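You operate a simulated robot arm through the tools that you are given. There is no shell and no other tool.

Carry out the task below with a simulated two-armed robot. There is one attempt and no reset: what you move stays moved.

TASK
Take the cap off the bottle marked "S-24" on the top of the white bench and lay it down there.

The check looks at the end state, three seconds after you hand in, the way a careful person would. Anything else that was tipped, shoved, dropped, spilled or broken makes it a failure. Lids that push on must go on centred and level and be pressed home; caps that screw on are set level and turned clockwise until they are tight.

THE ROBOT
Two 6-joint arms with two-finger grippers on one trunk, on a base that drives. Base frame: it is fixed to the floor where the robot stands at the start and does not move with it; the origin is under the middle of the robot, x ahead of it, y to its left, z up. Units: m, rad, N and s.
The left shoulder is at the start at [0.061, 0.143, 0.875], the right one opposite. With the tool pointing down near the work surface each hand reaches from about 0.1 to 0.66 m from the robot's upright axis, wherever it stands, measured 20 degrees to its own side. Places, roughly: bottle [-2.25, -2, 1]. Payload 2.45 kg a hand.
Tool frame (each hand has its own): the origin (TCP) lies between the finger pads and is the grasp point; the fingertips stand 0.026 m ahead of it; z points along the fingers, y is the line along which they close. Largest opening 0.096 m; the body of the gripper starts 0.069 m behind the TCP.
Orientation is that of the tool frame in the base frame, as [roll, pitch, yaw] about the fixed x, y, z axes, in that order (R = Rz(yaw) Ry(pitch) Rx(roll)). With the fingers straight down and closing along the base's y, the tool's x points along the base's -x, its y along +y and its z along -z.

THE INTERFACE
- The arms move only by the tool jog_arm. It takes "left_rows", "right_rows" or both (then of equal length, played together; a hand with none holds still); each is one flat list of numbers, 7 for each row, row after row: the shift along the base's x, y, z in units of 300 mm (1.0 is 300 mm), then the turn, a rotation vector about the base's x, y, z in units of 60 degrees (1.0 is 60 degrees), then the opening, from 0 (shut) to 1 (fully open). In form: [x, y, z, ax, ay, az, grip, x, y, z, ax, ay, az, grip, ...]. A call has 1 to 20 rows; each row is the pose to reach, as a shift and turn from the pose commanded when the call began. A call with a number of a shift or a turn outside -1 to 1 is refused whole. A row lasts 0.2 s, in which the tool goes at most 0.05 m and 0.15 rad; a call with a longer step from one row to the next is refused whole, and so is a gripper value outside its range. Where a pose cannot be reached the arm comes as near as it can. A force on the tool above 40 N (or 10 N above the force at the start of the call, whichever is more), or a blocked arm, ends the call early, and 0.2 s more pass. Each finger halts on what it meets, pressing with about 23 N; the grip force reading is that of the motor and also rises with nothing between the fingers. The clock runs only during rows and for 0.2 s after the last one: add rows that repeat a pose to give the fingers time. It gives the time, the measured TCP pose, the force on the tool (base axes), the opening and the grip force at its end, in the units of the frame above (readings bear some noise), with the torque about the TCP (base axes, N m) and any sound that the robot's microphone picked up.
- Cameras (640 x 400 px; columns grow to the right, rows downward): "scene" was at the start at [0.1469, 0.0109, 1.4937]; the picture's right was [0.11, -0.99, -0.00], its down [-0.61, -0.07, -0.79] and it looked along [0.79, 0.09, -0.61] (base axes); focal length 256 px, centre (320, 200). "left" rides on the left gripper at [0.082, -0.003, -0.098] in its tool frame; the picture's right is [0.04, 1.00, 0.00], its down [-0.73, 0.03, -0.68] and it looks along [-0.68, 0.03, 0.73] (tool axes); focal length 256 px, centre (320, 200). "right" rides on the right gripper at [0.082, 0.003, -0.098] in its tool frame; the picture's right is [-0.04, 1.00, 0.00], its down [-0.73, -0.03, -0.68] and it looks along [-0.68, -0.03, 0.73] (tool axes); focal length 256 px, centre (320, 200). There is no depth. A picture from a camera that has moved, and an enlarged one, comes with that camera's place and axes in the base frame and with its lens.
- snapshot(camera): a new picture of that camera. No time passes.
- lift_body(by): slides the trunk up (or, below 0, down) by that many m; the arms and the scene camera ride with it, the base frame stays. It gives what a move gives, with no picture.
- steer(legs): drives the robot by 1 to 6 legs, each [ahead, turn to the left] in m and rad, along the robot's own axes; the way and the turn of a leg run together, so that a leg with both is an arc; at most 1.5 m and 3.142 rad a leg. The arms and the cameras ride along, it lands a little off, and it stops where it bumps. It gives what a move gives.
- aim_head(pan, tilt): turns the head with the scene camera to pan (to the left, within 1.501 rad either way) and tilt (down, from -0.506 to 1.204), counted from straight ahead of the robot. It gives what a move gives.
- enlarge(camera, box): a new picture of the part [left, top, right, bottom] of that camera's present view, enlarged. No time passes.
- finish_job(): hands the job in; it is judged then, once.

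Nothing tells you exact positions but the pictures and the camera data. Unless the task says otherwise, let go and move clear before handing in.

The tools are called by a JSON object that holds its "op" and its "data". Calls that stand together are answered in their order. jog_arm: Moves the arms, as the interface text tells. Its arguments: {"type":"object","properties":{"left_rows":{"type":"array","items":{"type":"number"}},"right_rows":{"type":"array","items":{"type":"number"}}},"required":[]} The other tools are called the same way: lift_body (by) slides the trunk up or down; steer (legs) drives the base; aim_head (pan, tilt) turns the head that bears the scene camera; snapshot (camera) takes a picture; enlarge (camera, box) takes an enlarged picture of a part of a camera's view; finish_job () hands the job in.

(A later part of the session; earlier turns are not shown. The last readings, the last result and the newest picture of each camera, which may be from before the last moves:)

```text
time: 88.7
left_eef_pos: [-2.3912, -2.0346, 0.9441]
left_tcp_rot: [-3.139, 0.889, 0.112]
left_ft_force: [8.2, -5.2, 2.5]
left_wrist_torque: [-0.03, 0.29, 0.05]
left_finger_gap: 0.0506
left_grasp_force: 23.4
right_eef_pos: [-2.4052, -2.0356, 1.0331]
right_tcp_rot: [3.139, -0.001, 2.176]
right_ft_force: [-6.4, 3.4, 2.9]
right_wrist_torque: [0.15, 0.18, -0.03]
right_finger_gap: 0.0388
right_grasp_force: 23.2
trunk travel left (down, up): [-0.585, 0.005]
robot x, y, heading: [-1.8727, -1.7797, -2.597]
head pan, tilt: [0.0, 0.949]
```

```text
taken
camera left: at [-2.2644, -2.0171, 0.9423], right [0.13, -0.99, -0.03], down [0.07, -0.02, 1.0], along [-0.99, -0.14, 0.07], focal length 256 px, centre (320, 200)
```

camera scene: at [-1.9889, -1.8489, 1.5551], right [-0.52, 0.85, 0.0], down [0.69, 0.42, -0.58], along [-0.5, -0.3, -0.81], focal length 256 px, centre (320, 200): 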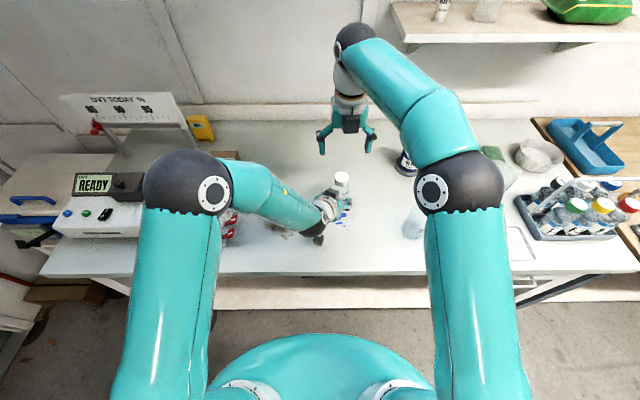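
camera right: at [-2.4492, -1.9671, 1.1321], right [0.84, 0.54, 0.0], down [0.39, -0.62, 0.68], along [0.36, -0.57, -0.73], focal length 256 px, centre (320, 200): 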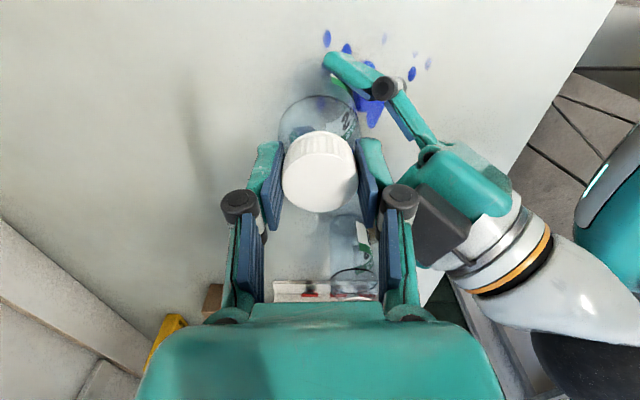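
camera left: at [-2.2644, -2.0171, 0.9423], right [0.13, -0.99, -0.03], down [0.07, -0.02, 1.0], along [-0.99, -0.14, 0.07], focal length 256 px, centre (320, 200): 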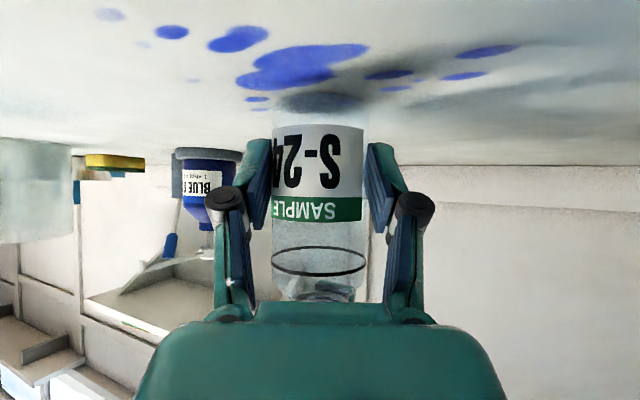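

The cap is turning well with moderate forces and the bottle isn't moving. I'll continue another 60°.

{"op": "jog_arm", "data": {"right_rows": [-0.001, 0.0005, 0.0005, 0, 0, 0.125, 0.3, -0.0015, 0.001, 0.001, 0, 0, 0.25, 0.3, -0.002, 0.001, 0.0015, 0, 0, 0.375, 0.3, -0.002, 0.001, 0.002, 0, 0, 0.5, 0.3, -0.002, 0.001, 0.0024, 0, 0, 0.625, 0.3, -0.002, 0.001, 0.0028, 0, 0, 0.75, 0.3, -0.002, 0.001, 0.0032, 0, 0, 0.875, 0.3, -0.002, 0.001, 0.0036, 0, 0, 1, 0.3, -0.002, 0.001, 0.0036, 0, 0, 1, 0.3]}}

{"op": "snapshot", "data": {"camera": "right"}}

{"op": "snapshot", "data": {"camera": "left"}}

{"op": "enlarge", "data": {"camera": "scene", "box": [290, 120, 410, 220]}}

```text
time: 90.7
left_eef_pos: [-2.3917, -2.0353, 0.9443]
left_tcp_rot: [-3.141, 0.888, 0.109]
left_ft_force: [0.4, 2.7, 1.6]
left_wrist_torque: [-0.23, -0.13, -0.06]
left_finger_gap: 0.0505
left_grasp_force: 23.2
right_eef_pos: [-2.4055, -2.0355, 1.0339]
right_tcp_rot: [-3.14, -0.003, -3.061]
right_ft_force: [1.7, -3.1, 1.3]
right_wrist_torque: [-0.03, -0.09, -0.02]
right_finger_gap: 0.0388
right_grasp_force: 22.6
trunk travel left (down, up): [-0.585, 0.005]
robot x, y, heading: [-1.8762, -1.7809, -2.594]
head pan, tilt: [0.0, 0.949]
```

```text
taken
camera right: at [-2.4873, -2.0392, 1.1327], right [-0.04, 1.0, 0.0], down [0.73, 0.03, 0.68], along [0.68, 0.03, -0.73], focal length 256 px, centre (320, 200)
```

right: 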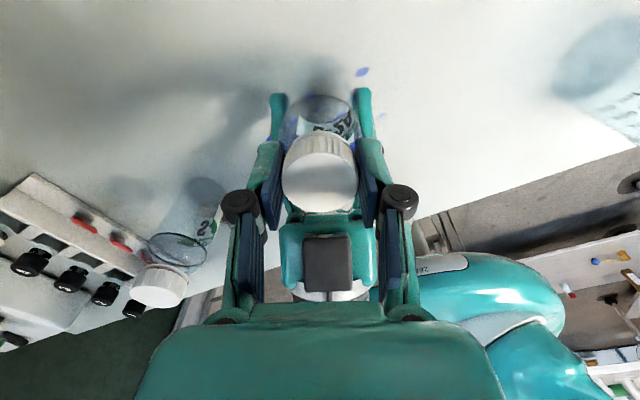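

```text
taken
camera left: at [-2.2647, -2.0169, 0.9423], right [0.13, -0.99, -0.03], down [0.07, -0.02, 1.0], along [-0.99, -0.14, 0.07], focal length 256 px, centre (320, 200)
```

left: 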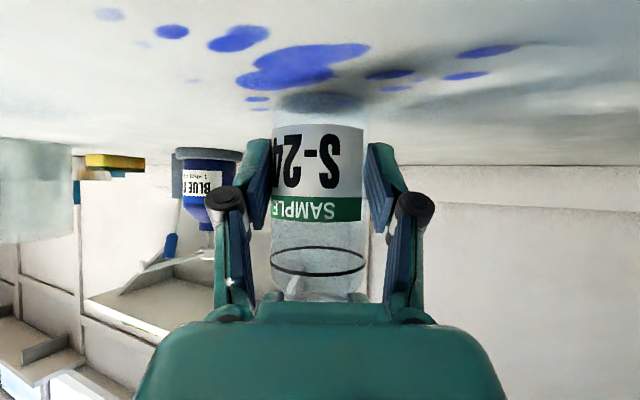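

```text
4.00 times, centred on (350, 170) of scene
camera zoom: at [-1.9886, -1.8487, 1.5551], right [-0.52, 0.85, 0.0], down [0.69, 0.42, -0.58], along [-0.5, -0.3, -0.81], focal length 1022 px, centre (200, 320)
```

zoom: 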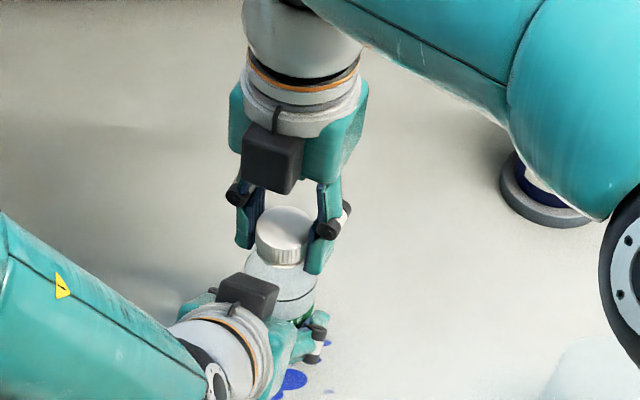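

I've turned 150° and the bottle is steady. I'll continue another 60° in the same grip, as long as the wrist allows it.

{"op": "jog_arm", "data": {"right_rows": [0, 0, 0.0005, 0, 0, 0.125, 0.3, 0, 0, 0.001, 0, 0, 0.25, 0.3, 0, 0, 0.0015, 0, 0, 0.375, 0.3, 0, 0, 0.002, 0, 0, 0.5, 0.3, 0, 0, 0.0024, 0, 0, 0.625, 0.3, 0, 0, 0.0028, 0, 0, 0.75, 0.3, 0, 0, 0.0032, 0, 0, 0.875, 0.3, 0, 0, 0.0036, 0, 0, 1, 0.3, 0, 0, 0.0036, 0, 0, 1, 0.3]}}

{"op": "snapshot", "data": {"camera": "right"}}

{"op": "snapshot", "data": {"camera": "left"}}

{"op": "enlarge", "data": {"camera": "scene", "box": [290, 120, 410, 220]}}

```text
time: 92.3
left_eef_pos: [-2.3883, -2.0348, 0.9434]
left_tcp_rot: [-3.14, 0.889, 0.114]
left_ft_force: [4.6, 3.3, 7.6]
left_wrist_torque: [-0.78, -0.17, 0.59]
left_finger_gap: 0.0513
left_grasp_force: 22.6
right_eef_pos: [-2.3872, -2.0374, 1.0343]
right_tcp_rot: [3.113, -0.039, -2.19]
right_ft_force: [-2.2, -3.6, 3.9]
right_wrist_torque: [0.5, 0.02, -0.59]
right_finger_gap: 0.0382
right_grasp_force: 23.3
right hand out of reach, approached as far as the arm can: row 7, 8
trunk travel left (down, up): [-0.585, 0.005]
robot x, y, heading: [-1.8743, -1.7805, -2.586]
head pan, tilt: [0.0, 0.949]
stopped in row 8 (left hand): the force on the tool passed its limit at 58 N (the readings are from after the stop); the commanded pose is now the measured one
```

```text
taken
camera right: at [-2.433, -2.1008, 1.1364], right [-0.79, 0.61, 0.03], down [0.48, 0.59, 0.65], along [0.38, 0.53, -0.76], focal length 256 px, centre (320, 200)
```

right: 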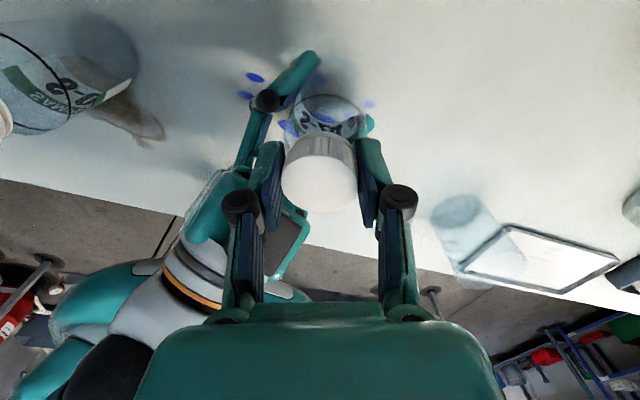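

```text
taken
camera left: at [-2.2623, -2.0173, 0.9423], right [0.14, -0.99, -0.03], down [0.07, -0.02, 1.0], along [-0.99, -0.14, 0.06], focal length 256 px, centre (320, 200)
```

left: 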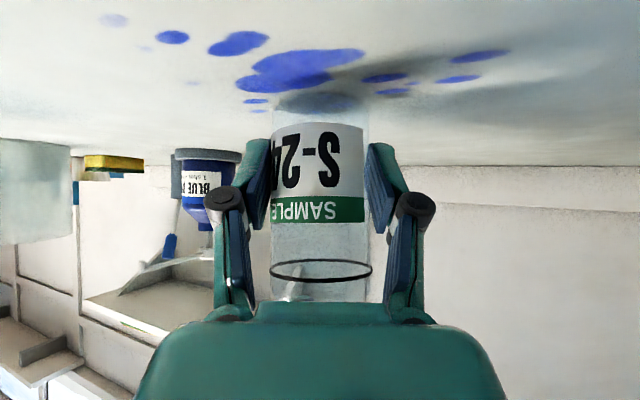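

```text
4.00 times, centred on (350, 170) of scene
camera zoom: at [-1.9884, -1.8488, 1.5551], right [-0.52, 0.85, 0.0], down [0.69, 0.42, -0.58], along [-0.5, -0.3, -0.81], focal length 1022 px, centre (200, 320)
```

zoom: 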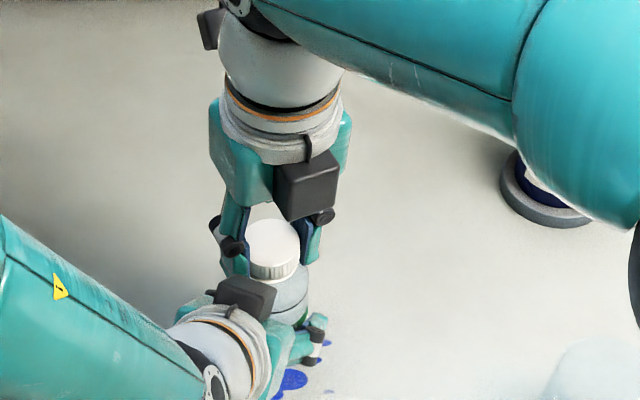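

The wrist limit came at about 198° and the right hand was pulled about 18 mm toward me, leaning the bottle by about 9° in the left grip; the cap is still on, so nothing spilled. I'll gently bring both hands back to their aligned poses to stand the bottle upright.

{"op": "jog_arm", "data": {"right_rows": [-0.01, 0.001, 0, 0.0024, -0.0073, -0.0255, 0.3, -0.02, 0.002, 0, 0.0048, -0.0146, -0.051, 0.3, -0.03, 0.003, 0, 0.0073, -0.0219, -0.0765, 0.3, -0.04, 0.004, 0, 0.0097, -0.0292, -0.102, 0.3, -0.05, 0.005, 0, 0.0121, -0.0365, -0.1275, 0.3, -0.0603, 0.006, 0, 0.0145, -0.0438, -0.153, 0.3, -0.0603, 0.006, 0, 0.0145, -0.0438, -0.153, 0.3], "left_rows": [-0.002, 0.0003, 0.0003, 0, 0, 0, 0.4, -0.004, 0.0006, 0.0006, 0, 0, 0, 0.4, -0.006, 0.0009, 0.0009, 0, 0, 0, 0.4, -0.008, 0.0012, 0.0012, 0, 0, 0, 0.4, -0.01, 0.0015, 0.0015, 0, 0, 0, 0.4, -0.0107, 0.0017, 0.002, 0, 0, 0, 0.4, -0.0107, 0.0017, 0.002, 0, 0, 0, 0.4]}}

{"op": "snapshot", "data": {"camera": "right"}}

{"op": "snapshot", "data": {"camera": "left"}}

{"op": "enlarge", "data": {"camera": "scene", "box": [290, 120, 410, 220]}}

```text
time: 94.0
left_eef_pos: [-2.392, -2.0341, 0.9424]
left_tcp_rot: [-3.139, 0.884, 0.114]
left_ft_force: [-9.0, 1.9, -10.2]
left_wrist_torque: [-0.17, -0.52, -0.05]
left_finger_gap: 0.0508
left_grasp_force: 22.8
right_eef_pos: [-2.4036, -2.0362, 1.0331]
right_tcp_rot: [3.135, 0.005, -2.352]
right_ft_force: [8.9, -1.3, 9.5]
right_wrist_torque: [0.03, -0.37, 0.03]
right_finger_gap: 0.038
right_grasp_force: 23.3
trunk travel left (down, up): [-0.585, 0.005]
robot x, y, heading: [-1.8746, -1.7814, -2.593]
head pan, tilt: [0.0, 0.949]
```

```text
taken
camera right: at [-2.4646, -2.0921, 1.1315], right [-0.68, 0.73, 0.01], down [0.54, 0.5, 0.68], along [0.5, 0.47, -0.73], focal length 256 px, centre (320, 200)
```

right: 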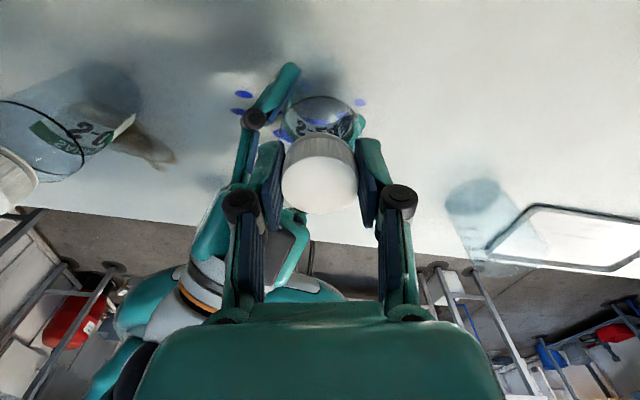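

```text
taken
camera left: at [-2.2653, -2.0165, 0.9424], right [0.14, -0.99, -0.03], down [0.06, -0.02, 1.0], along [-0.99, -0.14, 0.06], focal length 256 px, centre (320, 200)
```

left: 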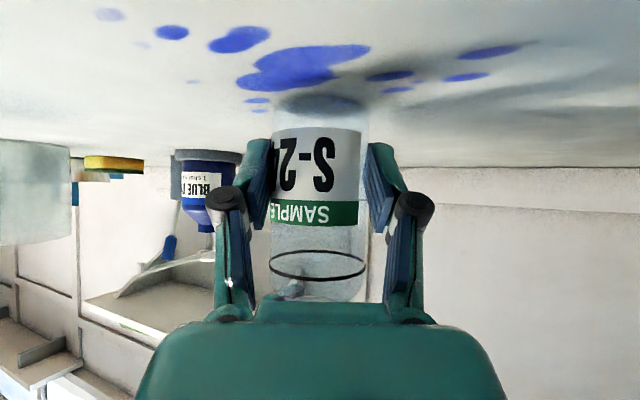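

```text
4.00 times, centred on (350, 170) of scene
camera zoom: at [-1.989, -1.8489, 1.5551], right [-0.52, 0.85, 0.0], down [0.69, 0.42, -0.58], along [-0.5, -0.3, -0.81], focal length 1022 px, centre (200, 320)
```

zoom: 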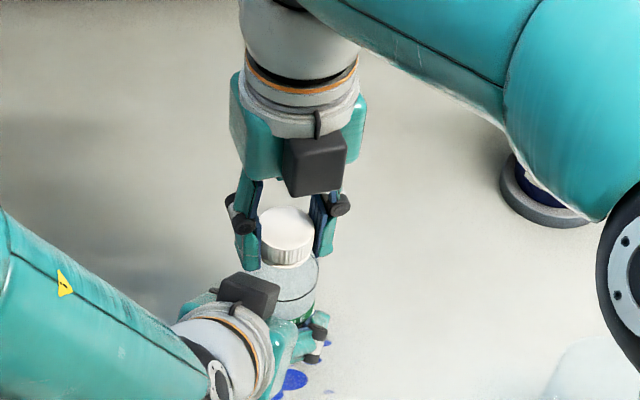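

The bottle is upright again. I'll look closely at the cap and neck to see whether the cap has risen.

{"op": "enlarge", "data": {"camera": "scene", "box": [325, 165, 375, 205]}}

{"op": "enlarge", "data": {"camera": "right", "box": [240, 80, 400, 220]}}

{"op": "enlarge", "data": {"camera": "left", "box": [240, 80, 400, 320]}}

```text
10.00 times, centred on (350, 185) of scene
camera zoom: at [-1.989, -1.8489, 1.5551], right [-0.52, 0.85, 0.0], down [0.69, 0.42, -0.58], along [-0.5, -0.3, -0.81], focal length 2555 px, centre (20, 350)
```

zoom: 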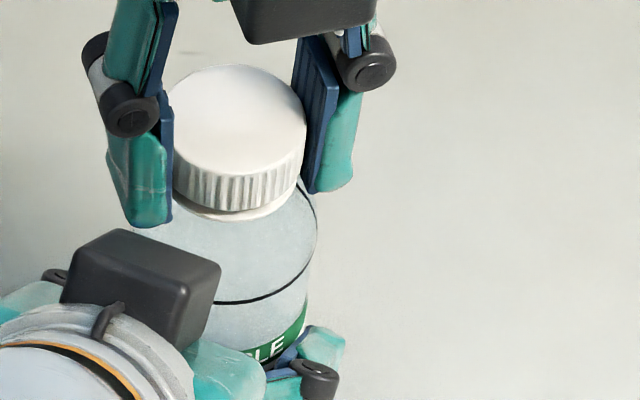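

```text
2.86 times, centred on (320, 150) of right
camera zoom: at [-2.4646, -2.0921, 1.1315], right [-0.68, 0.73, 0.01], down [0.54, 0.5, 0.68], along [0.5, 0.47, -0.73], focal length 731 px, centre (320, 343)
```

zoom: 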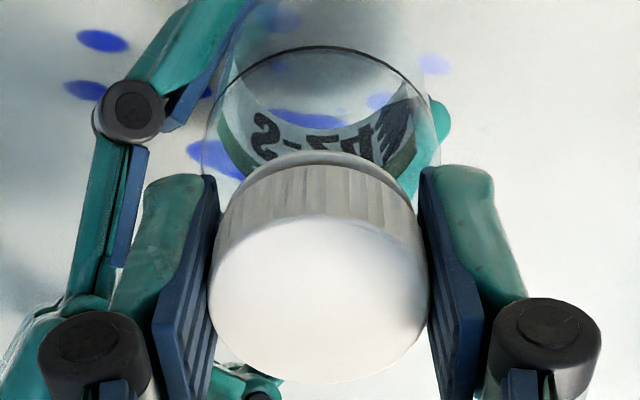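

```text
1.67 times, centred on (320, 200) of left
camera zoom: at [-2.2653, -2.0165, 0.9424], right [0.14, -0.99, -0.03], down [0.06, -0.02, 1.0], along [-0.99, -0.14, 0.06], focal length 427 px, centre (320, 200)
```

zoom: 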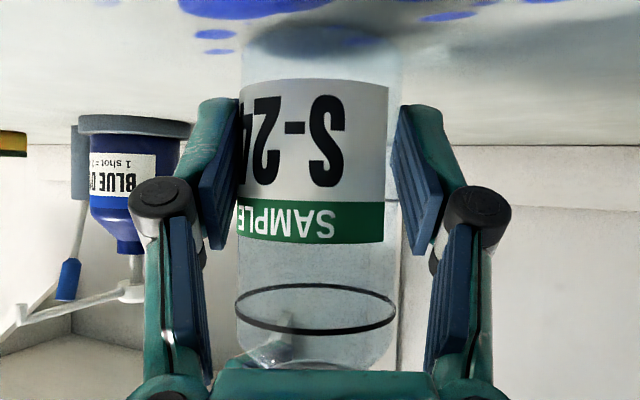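

A white gap has opened under the cap, so it has risen about 2 mm and is unscrewing properly. I'll open the right fingers just enough, lift clear, and unwind the wrist for a second stroke.

{"op": "jog_arm", "data": {"right_rows": [0, 0, 0, 0, 0, 0, 0.45, 0, 0, 0, 0, 0, 0, 0.58, 0, 0, 0, 0, 0, 0, 0.58, 0, 0, 0.05, 0, 0, 0, 0.58, 0, 0, 0.1, 0, 0, 0, 0.58, 0, 0, 0.15, 0, 0, 0, 0.58, 0, 0, 0.15, 0, 0, 0, 0.58]}}

{"op": "snapshot", "data": {"camera": "right"}}

{"op": "snapshot", "data": {"camera": "left"}}

{"op": "enlarge", "data": {"camera": "scene", "box": [300, 140, 380, 205]}}

```text
time: 95.5
left_eef_pos: [-2.3929, -2.0342, 0.9435]
left_tcp_rot: [-3.139, 0.885, 0.114]
left_ft_force: [-0.4, 0.0, 0.1]
left_wrist_torque: [-0.01, -0.01, 0.01]
left_finger_gap: 0.0501
left_grasp_force: 22.9
right_eef_pos: [-2.4038, -2.0374, 1.0796]
right_tcp_rot: [3.137, 0.005, -2.348]
right_ft_force: [-0.1, 0.0, -1.1]
right_wrist_torque: [-0.03, -0.02, 0.0]
right_finger_gap: 0.0559
right_grasp_force: 0.0
trunk travel left (down, up): [-0.585, 0.005]
robot x, y, heading: [-1.8724, -1.78, -2.592]
head pan, tilt: [0.0, 0.949]
```

```text
taken
camera right: at [-2.465, -2.0925, 1.1768], right [-0.68, 0.73, 0.0], down [0.54, 0.5, 0.68], along [0.5, 0.47, -0.73], focal length 256 px, centre (320, 200)
```

right: 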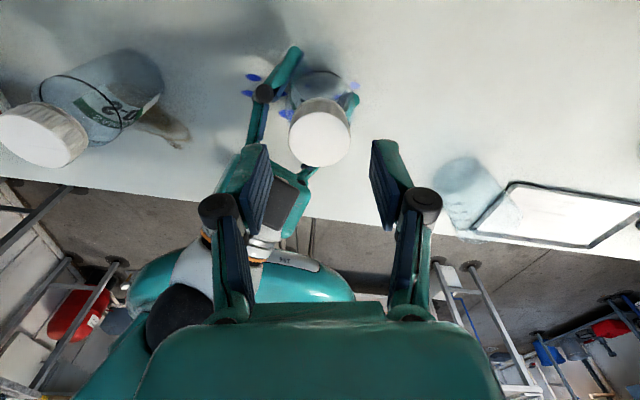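

```text
taken
camera left: at [-2.2659, -2.0168, 0.9428], right [0.14, -0.99, -0.03], down [0.06, -0.02, 1.0], along [-0.99, -0.14, 0.06], focal length 256 px, centre (320, 200)
```

left: 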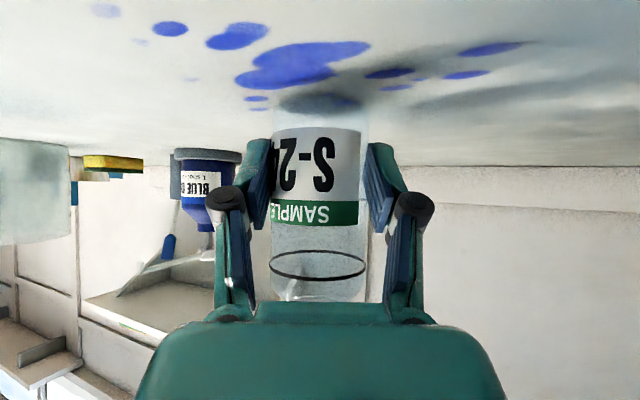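

```text
6.15 times, centred on (340, 172) of scene
camera zoom: at [-1.9892, -1.8491, 1.555], right [-0.52, 0.85, 0.0], down [0.69, 0.42, -0.58], along [-0.5, -0.3, -0.81], focal length 1572 px, centre (197, 369)
```

zoom: 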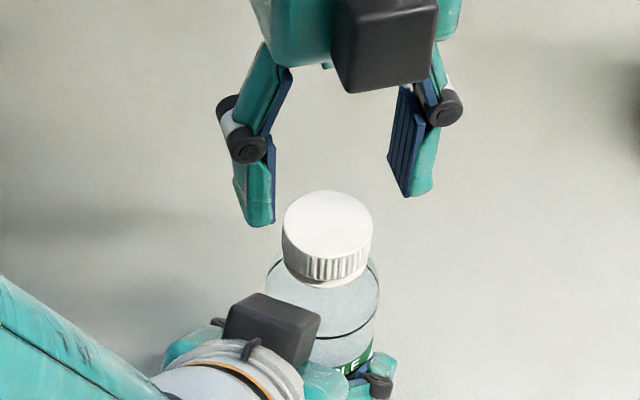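

The cap stays on its thread, raised, and the bottle stands well in the left grip. I'll unwind the right wrist 180°.

{"op": "jog_arm", "data": {"right_rows": [0, 0, 0, 0, 0, -0.14, 0.58, 0, 0, 0, 0, 0, -0.28, 0.58, 0, 0, 0, 0, 0, -0.42, 0.58, 0, 0, 0, 0, 0, -0.56, 0.58, 0, 0, 0, 0, 0, -0.7, 0.58, 0, 0, 0, 0, 0, -0.84, 0.58, 0, 0, 0, 0, 0, -0.98, 0.58, 0, 0, 0, 0, 0, -1, 0.58]}}

{"op": "jog_arm", "data": {"right_rows": [0, 0, 0, 0, 0, -0.14, 0.58, 0, 0, 0, 0, 0, -0.28, 0.58, 0, 0, 0, 0, 0, -0.42, 0.58, 0, 0, 0, 0, 0, -0.56, 0.58, 0, 0, 0, 0, 0, -0.7, 0.58, 0, 0, 0, 0, 0, -0.84, 0.58, 0, 0, 0, 0, 0, -0.98, 0.58, 0, 0, 0, 0, 0, -1, 0.58]}}

{"op": "jog_arm", "data": {"right_rows": [0, 0, 0, 0, 0, -0.14, 0.58, 0, 0, 0, 0, 0, -0.28, 0.58, 0, 0, 0, 0, 0, -0.42, 0.58, 0, 0, 0, 0, 0, -0.56, 0.58, 0, 0, 0, 0, 0, -0.7, 0.58, 0, 0, 0, 0, 0, -0.84, 0.58, 0, 0, 0, 0, 0, -0.98, 0.58, 0, 0, 0, 0, 0, -1, 0.58, 0, 0, 0, 0, 0, -1, 0.58]}}

{"op": "snapshot", "data": {"camera": "right"}}

{"op": "enlarge", "data": {"camera": "right", "box": [240, 70, 400, 200]}}

```text
time: 97.3
left_eef_pos: [-2.3938, -2.0349, 0.9438]
left_tcp_rot: [-3.138, 0.884, 0.115]
left_ft_force: [0.7, 0.2, -0.1]
left_wrist_torque: [-0.03, 0.03, 0.0]
left_finger_gap: 0.0505
left_grasp_force: 23.4
right_eef_pos: [-2.4044, -2.0368, 1.0797]
right_tcp_rot: [3.135, 0.004, 2.885]
right_ft_force: [0.1, 0.1, -0.1]
right_wrist_torque: [0.0, 0.01, -0.02]
right_finger_gap: 0.0557
right_grasp_force: 0.1
trunk travel left (down, up): [-0.585, 0.005]
robot x, y, heading: [-1.876, -1.7798, -2.596]
head pan, tilt: [0.0, 0.949]
```

```text
time: 99.2
left_eef_pos: [-2.392, -2.034, 0.9433]
left_tcp_rot: [-3.141, 0.885, 0.116]
left_ft_force: [0.6, 0.6, 0.1]
left_wrist_torque: [-0.02, -0.01, 0.02]
left_finger_gap: 0.0504
left_grasp_force: 23.3
right_eef_pos: [-2.4047, -2.0359, 1.078]
right_tcp_rot: [3.136, 0.006, 1.838]
right_ft_force: [0.2, -0.1, 0.6]
right_wrist_torque: [-0.03, 0.02, 0.03]
right_finger_gap: 0.0555
right_grasp_force: 0.1
trunk travel left (down, up): [-0.585, 0.005]
robot x, y, heading: [-1.8734, -1.7802, -2.592]
head pan, tilt: [0.0, 0.949]
```

```text
time: 101.2
left_eef_pos: [-2.3927, -2.0352, 0.9438]
left_tcp_rot: [-3.14, 0.885, 0.116]
left_ft_force: [0.2, 0.1, -1.2]
left_wrist_torque: [0.0, 0.01, 0.0]
left_finger_gap: 0.0504
left_grasp_force: 23.2
right_eef_pos: [-2.4045, -2.0357, 1.0782]
right_tcp_rot: [3.136, 0.002, 0.79]
right_ft_force: [-0.5, 0.3, -0.2]
right_wrist_torque: [-0.01, 0.02, -0.02]
right_finger_gap: 0.0558
right_grasp_force: 0.1
trunk travel left (down, up): [-0.585, 0.005]
robot x, y, heading: [-1.8739, -1.7777, -2.594]
head pan, tilt: [0.0, 0.949]
```

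```text
taken
camera right: at [-2.3462, -1.9792, 1.177], right [0.68, -0.73, 0.01], down [-0.54, -0.5, 0.68], along [-0.5, -0.47, -0.73], focal length 256 px, centre (320, 200)
```

right: 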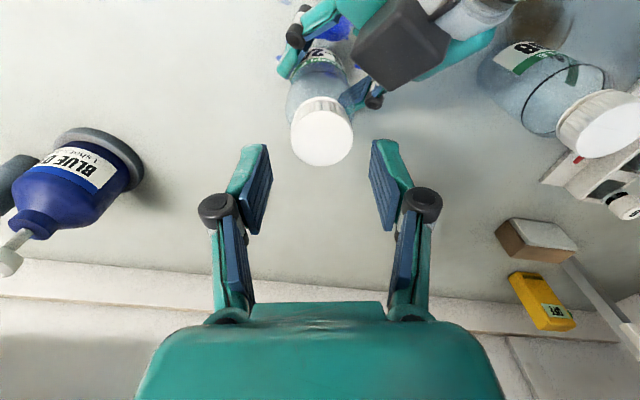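

```text
3.08 times, centred on (320, 135) of right
camera zoom: at [-2.3462, -1.9792, 1.177], right [0.68, -0.73, 0.01], down [-0.54, -0.5, 0.68], along [-0.5, -0.47, -0.73], focal length 788 px, centre (320, 400)
```

zoom: 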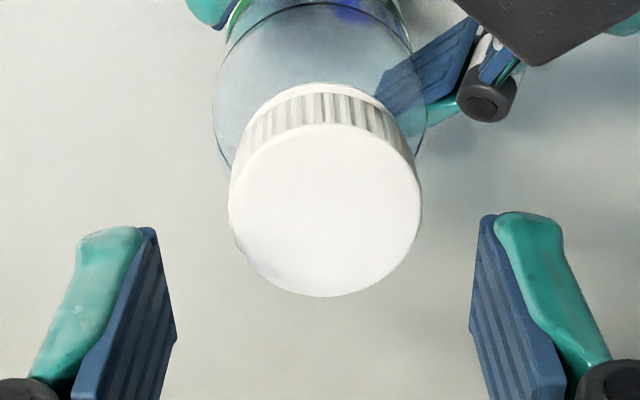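

Well centred (within 1 mm). I'll descend, regrip the cap, and start the second stroke.

{"op": "jog_arm", "data": {"right_rows": [0.001, -0.001, -0.05, 0, 0, 0, 0.58, 0.001, -0.001, -0.1, 0, 0, 0, 0.58, 0.001, -0.001, -0.1433, 0, 0, 0, 0.58, 0.001, -0.001, -0.1433, 0, 0, 0, 0.58, 0.001, -0.001, -0.1433, 0, 0, 0, 0.45, 0.001, -0.001, -0.1433, 0, 0, 0, 0.3, 0.001, -0.001, -0.1433, 0, 0, 0, 0.3, 0.001, -0.001, -0.1433, 0, 0, 0, 0.3]}}

{"op": "jog_arm", "data": {"right_rows": [0, 0, 0.0005, 0, 0, 0.125, 0.3, 0, 0, 0.001, 0, 0, 0.25, 0.3, 0, 0, 0.0015, 0, 0, 0.375, 0.3, 0, 0, 0.002, 0, 0, 0.5, 0.3, 0, 0, 0.0024, 0, 0, 0.625, 0.3, 0, 0, 0.0028, 0, 0, 0.75, 0.3, 0, 0, 0.0032, 0, 0, 0.875, 0.3, 0, 0, 0.0036, 0, 0, 1, 0.3, 0, 0, 0.0036, 0, 0, 1, 0.3]}}

{"op": "snapshot", "data": {"camera": "left"}}

{"op": "enlarge", "data": {"camera": "scene", "box": [300, 140, 380, 205]}}

```text
time: 103.0
left_eef_pos: [-2.3932, -2.0335, 0.944]
left_tcp_rot: [-3.14, 0.884, 0.116]
left_ft_force: [-2.9, 2.9, -1.2]
left_wrist_torque: [-0.2, -0.22, -0.07]
left_finger_gap: 0.0501
left_grasp_force: 23.0
right_eef_pos: [-2.4052, -2.0383, 1.0359]
right_tcp_rot: [3.137, 0.002, 0.793]
right_ft_force: [2.6, -2.1, 0.9]
right_wrist_torque: [-0.05, -0.04, 0.04]
right_finger_gap: 0.0385
right_grasp_force: 22.9
trunk travel left (down, up): [-0.585, 0.005]
robot x, y, heading: [-1.8745, -1.7778, -2.593]
head pan, tilt: [0.0, 0.949]
```

```text
time: 105.0
left_eef_pos: [-2.3926, -2.0344, 0.944]
left_tcp_rot: [-3.138, 0.887, 0.115]
left_ft_force: [-3.7, 2.9, 1.2]
left_wrist_torque: [-0.27, -0.28, -0.03]
left_finger_gap: 0.0502
left_grasp_force: 22.8
right_eef_pos: [-2.405, -2.0371, 1.0364]
right_tcp_rot: [3.135, 0.003, 1.84]
right_ft_force: [3.7, -2.4, -1.0]
right_wrist_torque: [0.0, -0.04, 0.03]
right_finger_gap: 0.0378
right_grasp_force: 23.2
trunk travel left (down, up): [-0.585, 0.005]
robot x, y, heading: [-1.8714, -1.7826, -2.597]
head pan, tilt: [0.0, 0.949]
```

```text
taken
camera left: at [-2.2659, -2.0168, 0.943], right [0.14, -0.99, -0.03], down [0.07, -0.02, 1.0], along [-0.99, -0.14, 0.06], focal length 256 px, centre (320, 200)
```

left: 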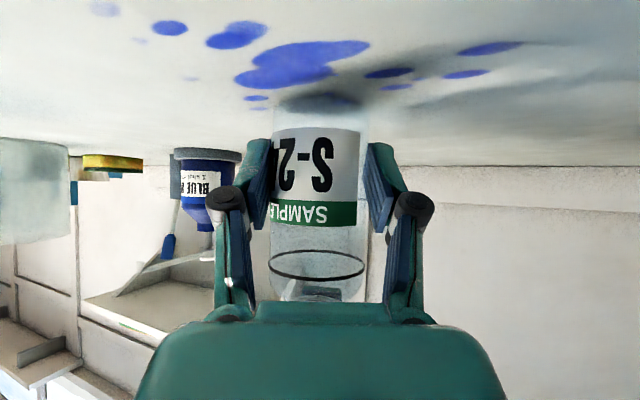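

```text
6.15 times, centred on (340, 172) of scene
camera zoom: at [-1.989, -1.849, 1.5551], right [-0.52, 0.85, 0.0], down [0.69, 0.42, -0.58], along [-0.5, -0.3, -0.81], focal length 1572 px, centre (197, 369)
```

zoom: 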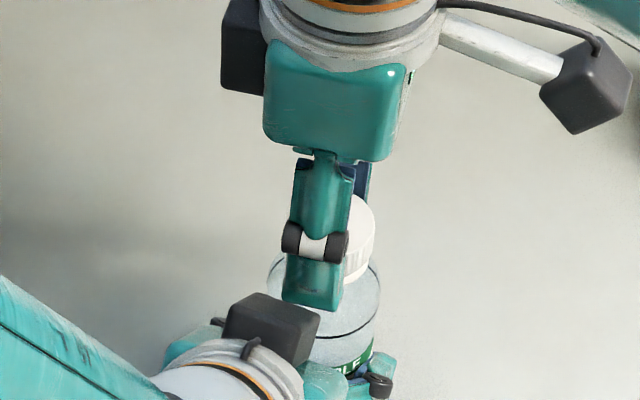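

The second stroke is going smoothly, forces are small and there's clearance to the left hand. I'll continue with two more turns (60° and 50°).

{"op": "jog_arm", "data": {"right_rows": [0, 0, 0.0003, 0, 0, 0.125, 0.3, 0, 0, 0.0006, 0, 0, 0.25, 0.3, 0, 0, 0.0009, 0, 0, 0.375, 0.3, 0, 0, 0.0012, 0, 0, 0.5, 0.3, 0, 0, 0.0015, 0, 0, 0.625, 0.3, 0, 0, 0.0018, 0, 0, 0.75, 0.3, 0, 0, 0.0021, 0, 0, 0.875, 0.3, 0, 0, 0.0024, 0, 0, 1, 0.3, 0, 0, 0.0024, 0, 0, 1, 0.3]}}

{"op": "jog_arm", "data": {"right_rows": [0, 0, 0.0003, 0, 0, 0.125, 0.3, 0, 0, 0.0006, 0, 0, 0.25, 0.3, 0, 0, 0.0009, 0, 0, 0.375, 0.3, 0, 0, 0.0012, 0, 0, 0.5, 0.3, 0, 0, 0.0015, 0, 0, 0.625, 0.3, 0, 0, 0.0018, 0, 0, 0.75, 0.3, 0, 0, 0.0021, 0, 0, 0.82, 0.3, 0, 0, 0.0021, 0, 0, 0.82, 0.3]}}

{"op": "snapshot", "data": {"camera": "left"}}

{"op": "enlarge", "data": {"camera": "scene", "box": [310, 155, 370, 205]}}

{"op": "enlarge", "data": {"camera": "right", "box": [240, 80, 400, 220]}}

```text
time: 107.0
left_eef_pos: [-2.392, -2.0341, 0.942]
left_tcp_rot: [-3.139, 0.886, 0.116]
left_ft_force: [0.1, -0.2, -1.4]
left_wrist_torque: [-0.03, -0.01, 0.01]
left_finger_gap: 0.0503
left_grasp_force: 23.2
right_eef_pos: [-2.4029, -2.0359, 1.0375]
right_tcp_rot: [3.137, 0.008, 2.888]
right_ft_force: [0.5, -0.3, 0.0]
right_wrist_torque: [-0.01, -0.04, 0.0]
right_finger_gap: 0.0377
right_grasp_force: 22.4
trunk travel left (down, up): [-0.585, 0.005]
robot x, y, heading: [-1.8695, -1.7785, -2.592]
head pan, tilt: [0.0, 0.949]
```

```text
time: 108.8
left_eef_pos: [-2.393, -2.0345, 0.9426]
left_tcp_rot: [-3.139, 0.884, 0.116]
left_ft_force: [-0.2, 0.0, -0.3]
left_wrist_torque: [0.03, 0.0, 0.0]
left_finger_gap: 0.0502
left_grasp_force: 23.0
right_eef_pos: [-2.4049, -2.0351, 1.0371]
right_tcp_rot: [3.135, 0.006, -2.535]
right_ft_force: [0.3, -0.1, 0.3]
right_wrist_torque: [0.0, -0.01, -0.02]
right_finger_gap: 0.0377
right_grasp_force: 23.0
trunk travel left (down, up): [-0.585, 0.005]
robot x, y, heading: [-1.8762, -1.7798, -2.595]
head pan, tilt: [0.0, 0.949]
```

```text
taken
camera left: at [-2.2658, -2.0167, 0.9429], right [0.14, -0.99, -0.03], down [0.06, -0.02, 1.0], along [-0.99, -0.14, 0.06], focal length 256 px, centre (320, 200)
```

left: 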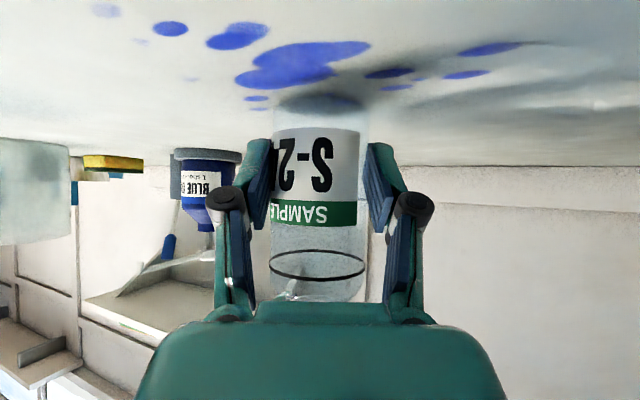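

```text
8.00 times, centred on (340, 180) of scene
camera zoom: at [-1.989, -1.849, 1.5551], right [-0.52, 0.85, 0.0], down [0.69, 0.42, -0.58], along [-0.5, -0.3, -0.81], focal length 2044 px, centre (160, 360)
```

zoom: 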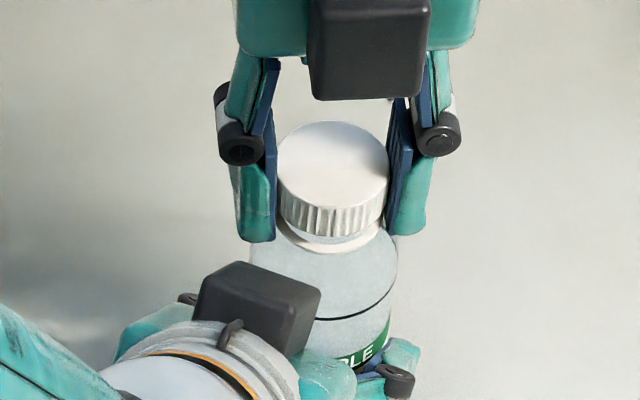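

```text
2.86 times, centred on (320, 150) of right
camera zoom: at [-2.4746, -2.0802, 1.136], right [-0.54, 0.84, 0.01], down [0.62, 0.39, 0.68], along [0.57, 0.37, -0.73], focal length 731 px, centre (320, 343)
```

zoom: 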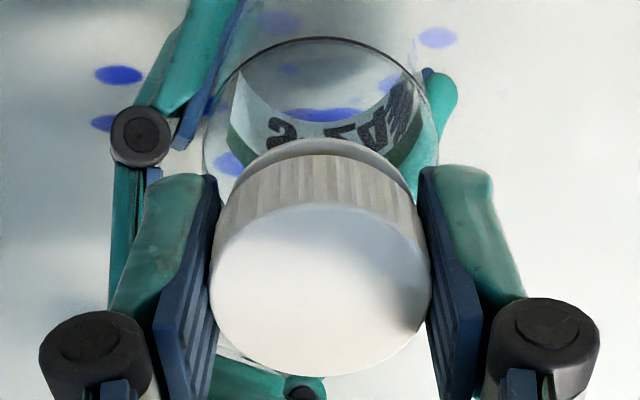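

The contact forces have dropped to zero and there's a clear gap under the cap, so it seems to be off the thread. I'll lift gently by 6 mm and check forces.

{"op": "jog_arm", "data": {"right_rows": [0, 0, 0.004, 0, 0, 0, 0.3, 0, 0, 0.008, 0, 0, 0, 0.3, 0, 0, 0.012, 0, 0, 0, 0.3, 0, 0, 0.016, 0, 0, 0, 0.3, 0, 0, 0.02, 0, 0, 0, 0.3, 0, 0, 0.02, 0, 0, 0, 0.3]}}

{"op": "enlarge", "data": {"camera": "scene", "box": [310, 155, 370, 205]}}

{"op": "snapshot", "data": {"camera": "left"}}

```text
time: 110.2
left_eef_pos: [-2.3943, -2.0343, 0.9437]
left_tcp_rot: [-3.14, 0.885, 0.116]
left_ft_force: [1.0, 0.6, 0.6]
left_wrist_torque: [0.0, 0.0, -0.01]
left_finger_gap: 0.0499
left_grasp_force: 23.2
right_eef_pos: [-2.4047, -2.0348, 1.0437]
right_tcp_rot: [3.137, 0.005, -2.537]
right_ft_force: [0.3, 0.4, -0.3]
right_wrist_torque: [0.0, -0.02, 0.0]
right_finger_gap: 0.0378
right_grasp_force: 22.9
trunk travel left (down, up): [-0.585, 0.005]
robot x, y, heading: [-1.8754, -1.781, -2.596]
head pan, tilt: [0.0, 0.949]
```

```text
8.00 times, centred on (340, 180) of scene
camera zoom: at [-1.989, -1.849, 1.5551], right [-0.52, 0.85, 0.0], down [0.69, 0.42, -0.58], along [-0.5, -0.3, -0.81], focal length 2044 px, centre (160, 360)
```

zoom: 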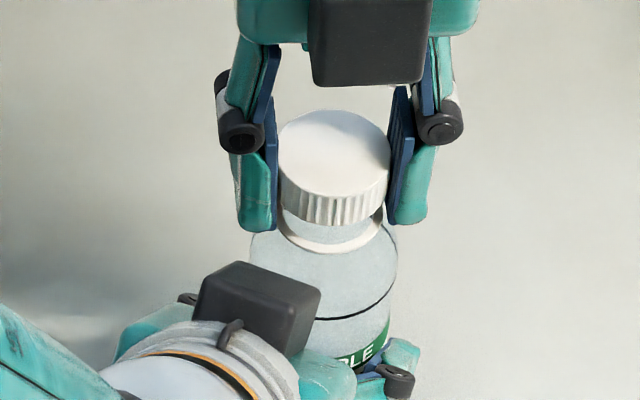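

```text
taken
camera left: at [-2.2658, -2.0167, 0.9429], right [0.14, -0.99, -0.03], down [0.06, -0.02, 1.0], along [-0.99, -0.14, 0.06], focal length 256 px, centre (320, 200)
```

left: 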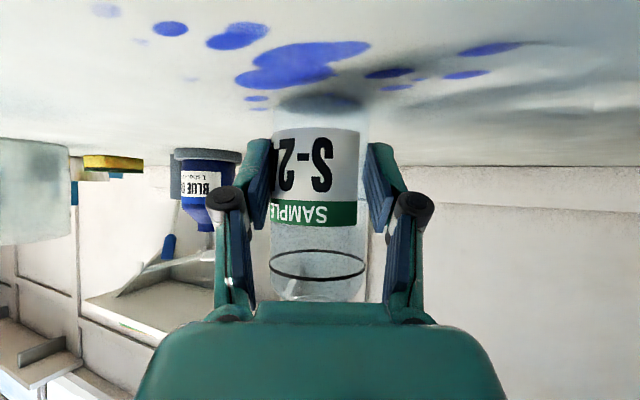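

The cap lifts off freely with zero force and the bottle stays put. I'll raise it clear of the bottle.

{"op": "jog_arm", "data": {"right_rows": [0, 0, 0.04, 0, 0, 0, 0.3, 0, 0, 0.08, 0, 0, 0, 0.3, 0, 0, 0.13, 0, 0, 0, 0.3, 0, 0, 0.18, 0, 0, 0, 0.3, 0, 0, 0.23, 0, 0, 0, 0.3, 0, 0, 0.28, 0, 0, 0, 0.3, 0, 0, 0.28, 0, 0, 0, 0.3]}}

{"op": "snapshot", "data": {"camera": "scene"}}

{"op": "snapshot", "data": {"camera": "right"}}

{"op": "enlarge", "data": {"camera": "scene", "box": [300, 120, 390, 205]}}

```text
time: 111.8
left_eef_pos: [-2.3924, -2.0337, 0.9433]
left_tcp_rot: [-3.14, 0.886, 0.115]
left_ft_force: [-0.1, 0.2, 0.0]
left_wrist_torque: [-0.01, -0.02, 0.02]
left_finger_gap: 0.05
left_grasp_force: 22.7
right_eef_pos: [-2.4048, -2.0381, 1.1288]
right_tcp_rot: [3.136, 0.006, -2.538]
right_ft_force: [0.0, 0.3, -0.2]
right_wrist_torque: [-0.01, 0.01, -0.02]
right_finger_gap: 0.0375
right_grasp_force: 22.9
trunk travel left (down, up): [-0.585, 0.005]
robot x, y, heading: [-1.8717, -1.7825, -2.593]
head pan, tilt: [0.0, 0.949]
```

```text
taken
camera scene: at [-1.9891, -1.849, 1.5551], right [-0.52, 0.85, 0.0], down [0.69, 0.42, -0.58], along [-0.5, -0.3, -0.81], focal length 256 px, centre (320, 200)
```

scene: 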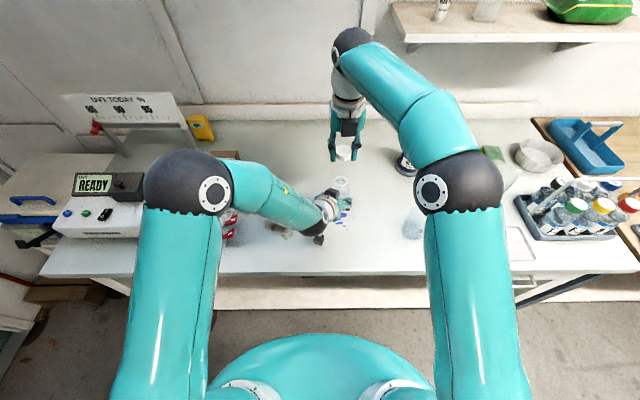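

```text
taken
camera right: at [-2.4746, -2.0813, 1.2263], right [-0.53, 0.85, 0.01], down [0.62, 0.39, 0.68], along [0.58, 0.37, -0.73], focal length 256 px, centre (320, 200)
```

right: 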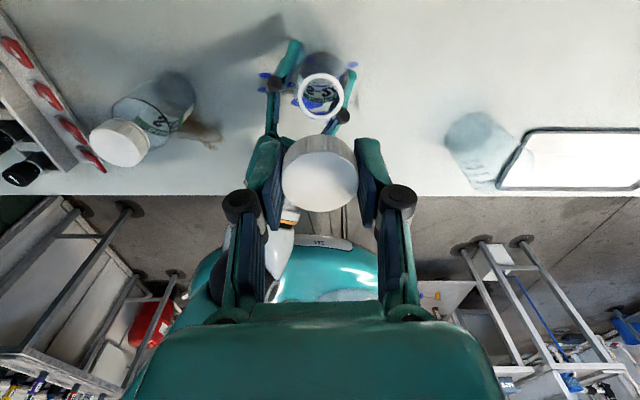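

```text
4.71 times, centred on (345, 162) of scene
camera zoom: at [-1.9891, -1.849, 1.5551], right [-0.52, 0.85, 0.0], down [0.69, 0.42, -0.58], along [-0.5, -0.3, -0.81], focal length 1202 px, centre (202, 376)
```

zoom: 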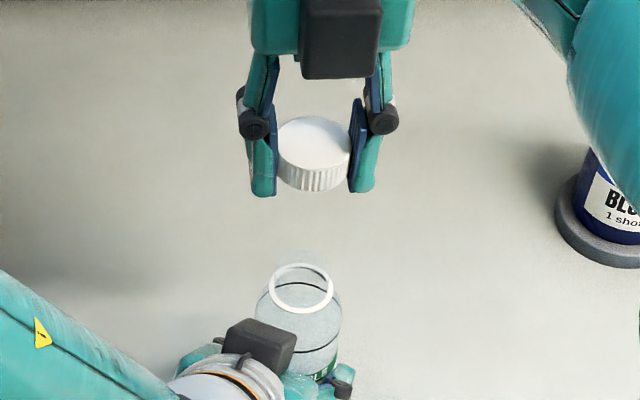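

The cap is in the right hand and the bottle stands open and steady. I'll carry the cap to the right, to a clear patch between S-24 and the beaker, staying high.

{"op": "jog_arm", "data": {"right_rows": [-0.026, 0.071, 0, 0, 0, 0, 0.3, -0.052, 0.141, 0, 0, 0, 0, 0.3, -0.079, 0.212, 0, 0, 0, 0, 0.3, -0.105, 0.283, 0, 0, 0, 0, 0.3, -0.131, 0.353, 0, 0, 0, 0, 0.3, -0.157, 0.424, 0, 0, 0, 0, 0.3, -0.157, 0.424, 0, 0, 0, 0, 0.3]}}

{"op": "snapshot", "data": {"camera": "scene"}}

{"op": "snapshot", "data": {"camera": "right"}}

{"op": "enlarge", "data": {"camera": "left", "box": [240, 80, 400, 320]}}

```text
time: 113.3
left_eef_pos: [-2.393, -2.0348, 0.9426]
left_tcp_rot: [-3.138, 0.884, 0.115]
left_ft_force: [-0.2, 0.2, -1.0]
left_wrist_torque: [0.01, -0.03, 0.05]
left_finger_gap: 0.0501
left_grasp_force: 22.5
right_eef_pos: [-2.4518, -1.9101, 1.1274]
right_tcp_rot: [3.135, 0.005, -2.539]
right_ft_force: [1.0, 0.2, 0.6]
right_wrist_torque: [0.02, 0.03, 0.01]
right_finger_gap: 0.0372
right_grasp_force: 22.8
trunk travel left (down, up): [-0.585, 0.005]
robot x, y, heading: [-1.8752, -1.7824, -2.596]
head pan, tilt: [0.0, 0.949]
```

```text
taken
camera scene: at [-1.9889, -1.8493, 1.5551], right [-0.52, 0.85, 0.0], down [0.69, 0.42, -0.58], along [-0.5, -0.3, -0.81], focal length 256 px, centre (320, 200)
```

scene: 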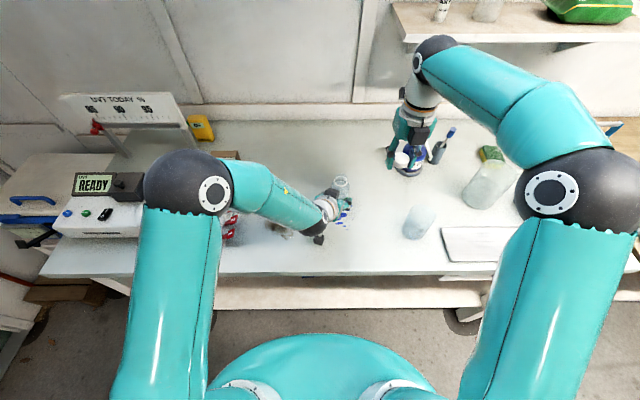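

```text
taken
camera right: at [-2.5221, -1.9546, 1.2261], right [-0.53, 0.85, 0.01], down [0.62, 0.39, 0.68], along [0.58, 0.37, -0.73], focal length 256 px, centre (320, 200)
```

right: 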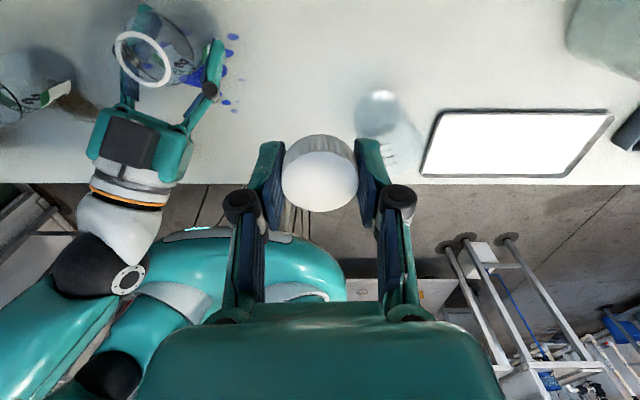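

```text
1.67 times, centred on (320, 200) of left
camera zoom: at [-2.2657, -2.017, 0.9429], right [0.14, -0.99, -0.03], down [0.06, -0.02, 1.0], along [-0.99, -0.14, 0.06], focal length 427 px, centre (320, 200)
```

zoom: 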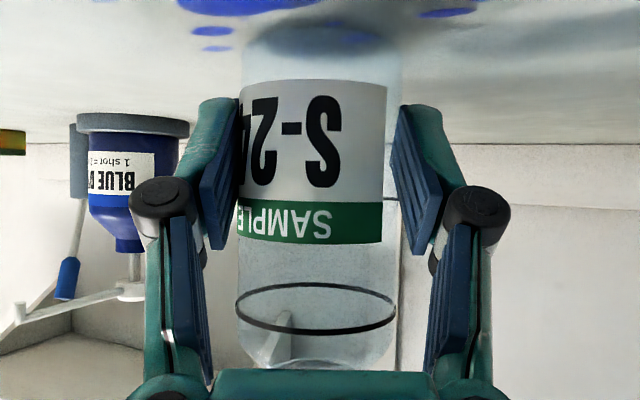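

The cap is clear of everything. Before releasing the bottle, I'll check that it's standing level.

{"op": "enlarge", "data": {"camera": "scene", "box": [300, 160, 380, 230]}}

{"op": "enlarge", "data": {"camera": "right", "box": [70, 0, 270, 130]}}

```text
5.71 times, centred on (340, 195) of scene
camera zoom: at [-1.9889, -1.8493, 1.5551], right [-0.52, 0.85, 0.0], down [0.69, 0.42, -0.58], along [-0.5, -0.3, -0.81], focal length 1460 px, centre (206, 229)
```

zoom: 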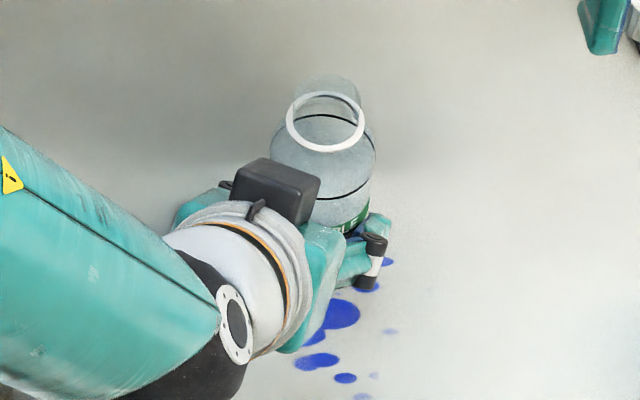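

```text
3.08 times, centred on (170, 65) of right
camera zoom: at [-2.5221, -1.9546, 1.2261], right [-0.53, 0.85, 0.01], down [0.62, 0.39, 0.68], along [0.58, 0.37, -0.73], focal length 788 px, centre (782, 615)
```

zoom: 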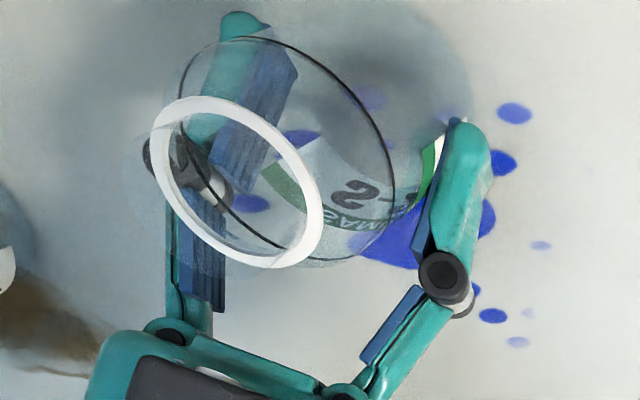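

The bottle's neck ring is right over its original axis, so it stands level. I'll open the left hand and back it straight out along its axis.

{"op": "jog_arm", "data": {"left_rows": [0, 0, 0, 0, 0, 0, 0.55, 0, 0, 0, 0, 0, 0, 0.7, 0, 0, 0, 0, 0, 0, 0.9, 0, 0, 0, 0, 0, 0, 1, 0, 0, 0, 0, 0, 0, 1]}}

{"op": "snapshot", "data": {"camera": "left"}}

```text
time: 114.5
left_eef_pos: [-2.3927, -2.0332, 0.9445]
left_tcp_rot: [-3.14, 0.886, 0.116]
left_ft_force: [0.7, -0.3, -0.2]
left_wrist_torque: [-0.01, 0.0, 0.01]
left_finger_gap: 0.0959
left_grasp_force: 0.0
right_eef_pos: [-2.4523, -1.91, 1.1283]
right_tcp_rot: [3.137, 0.004, -2.538]
right_ft_force: [0.1, 0.5, 0.2]
right_wrist_torque: [0.01, -0.02, 0.04]
right_finger_gap: 0.0372
right_grasp_force: 23.0
trunk travel left (down, up): [-0.585, 0.005]
robot x, y, heading: [-1.8734, -1.7814, -2.59]
head pan, tilt: [0.0, 0.949]
```

```text
taken
camera left: at [-2.2658, -2.0167, 0.943], right [0.14, -0.99, -0.03], down [0.06, -0.02, 1.0], along [-0.99, -0.14, 0.06], focal length 256 px, centre (320, 200)
```

left: 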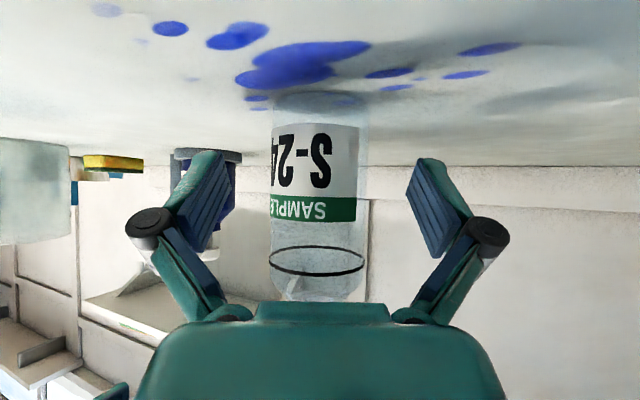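

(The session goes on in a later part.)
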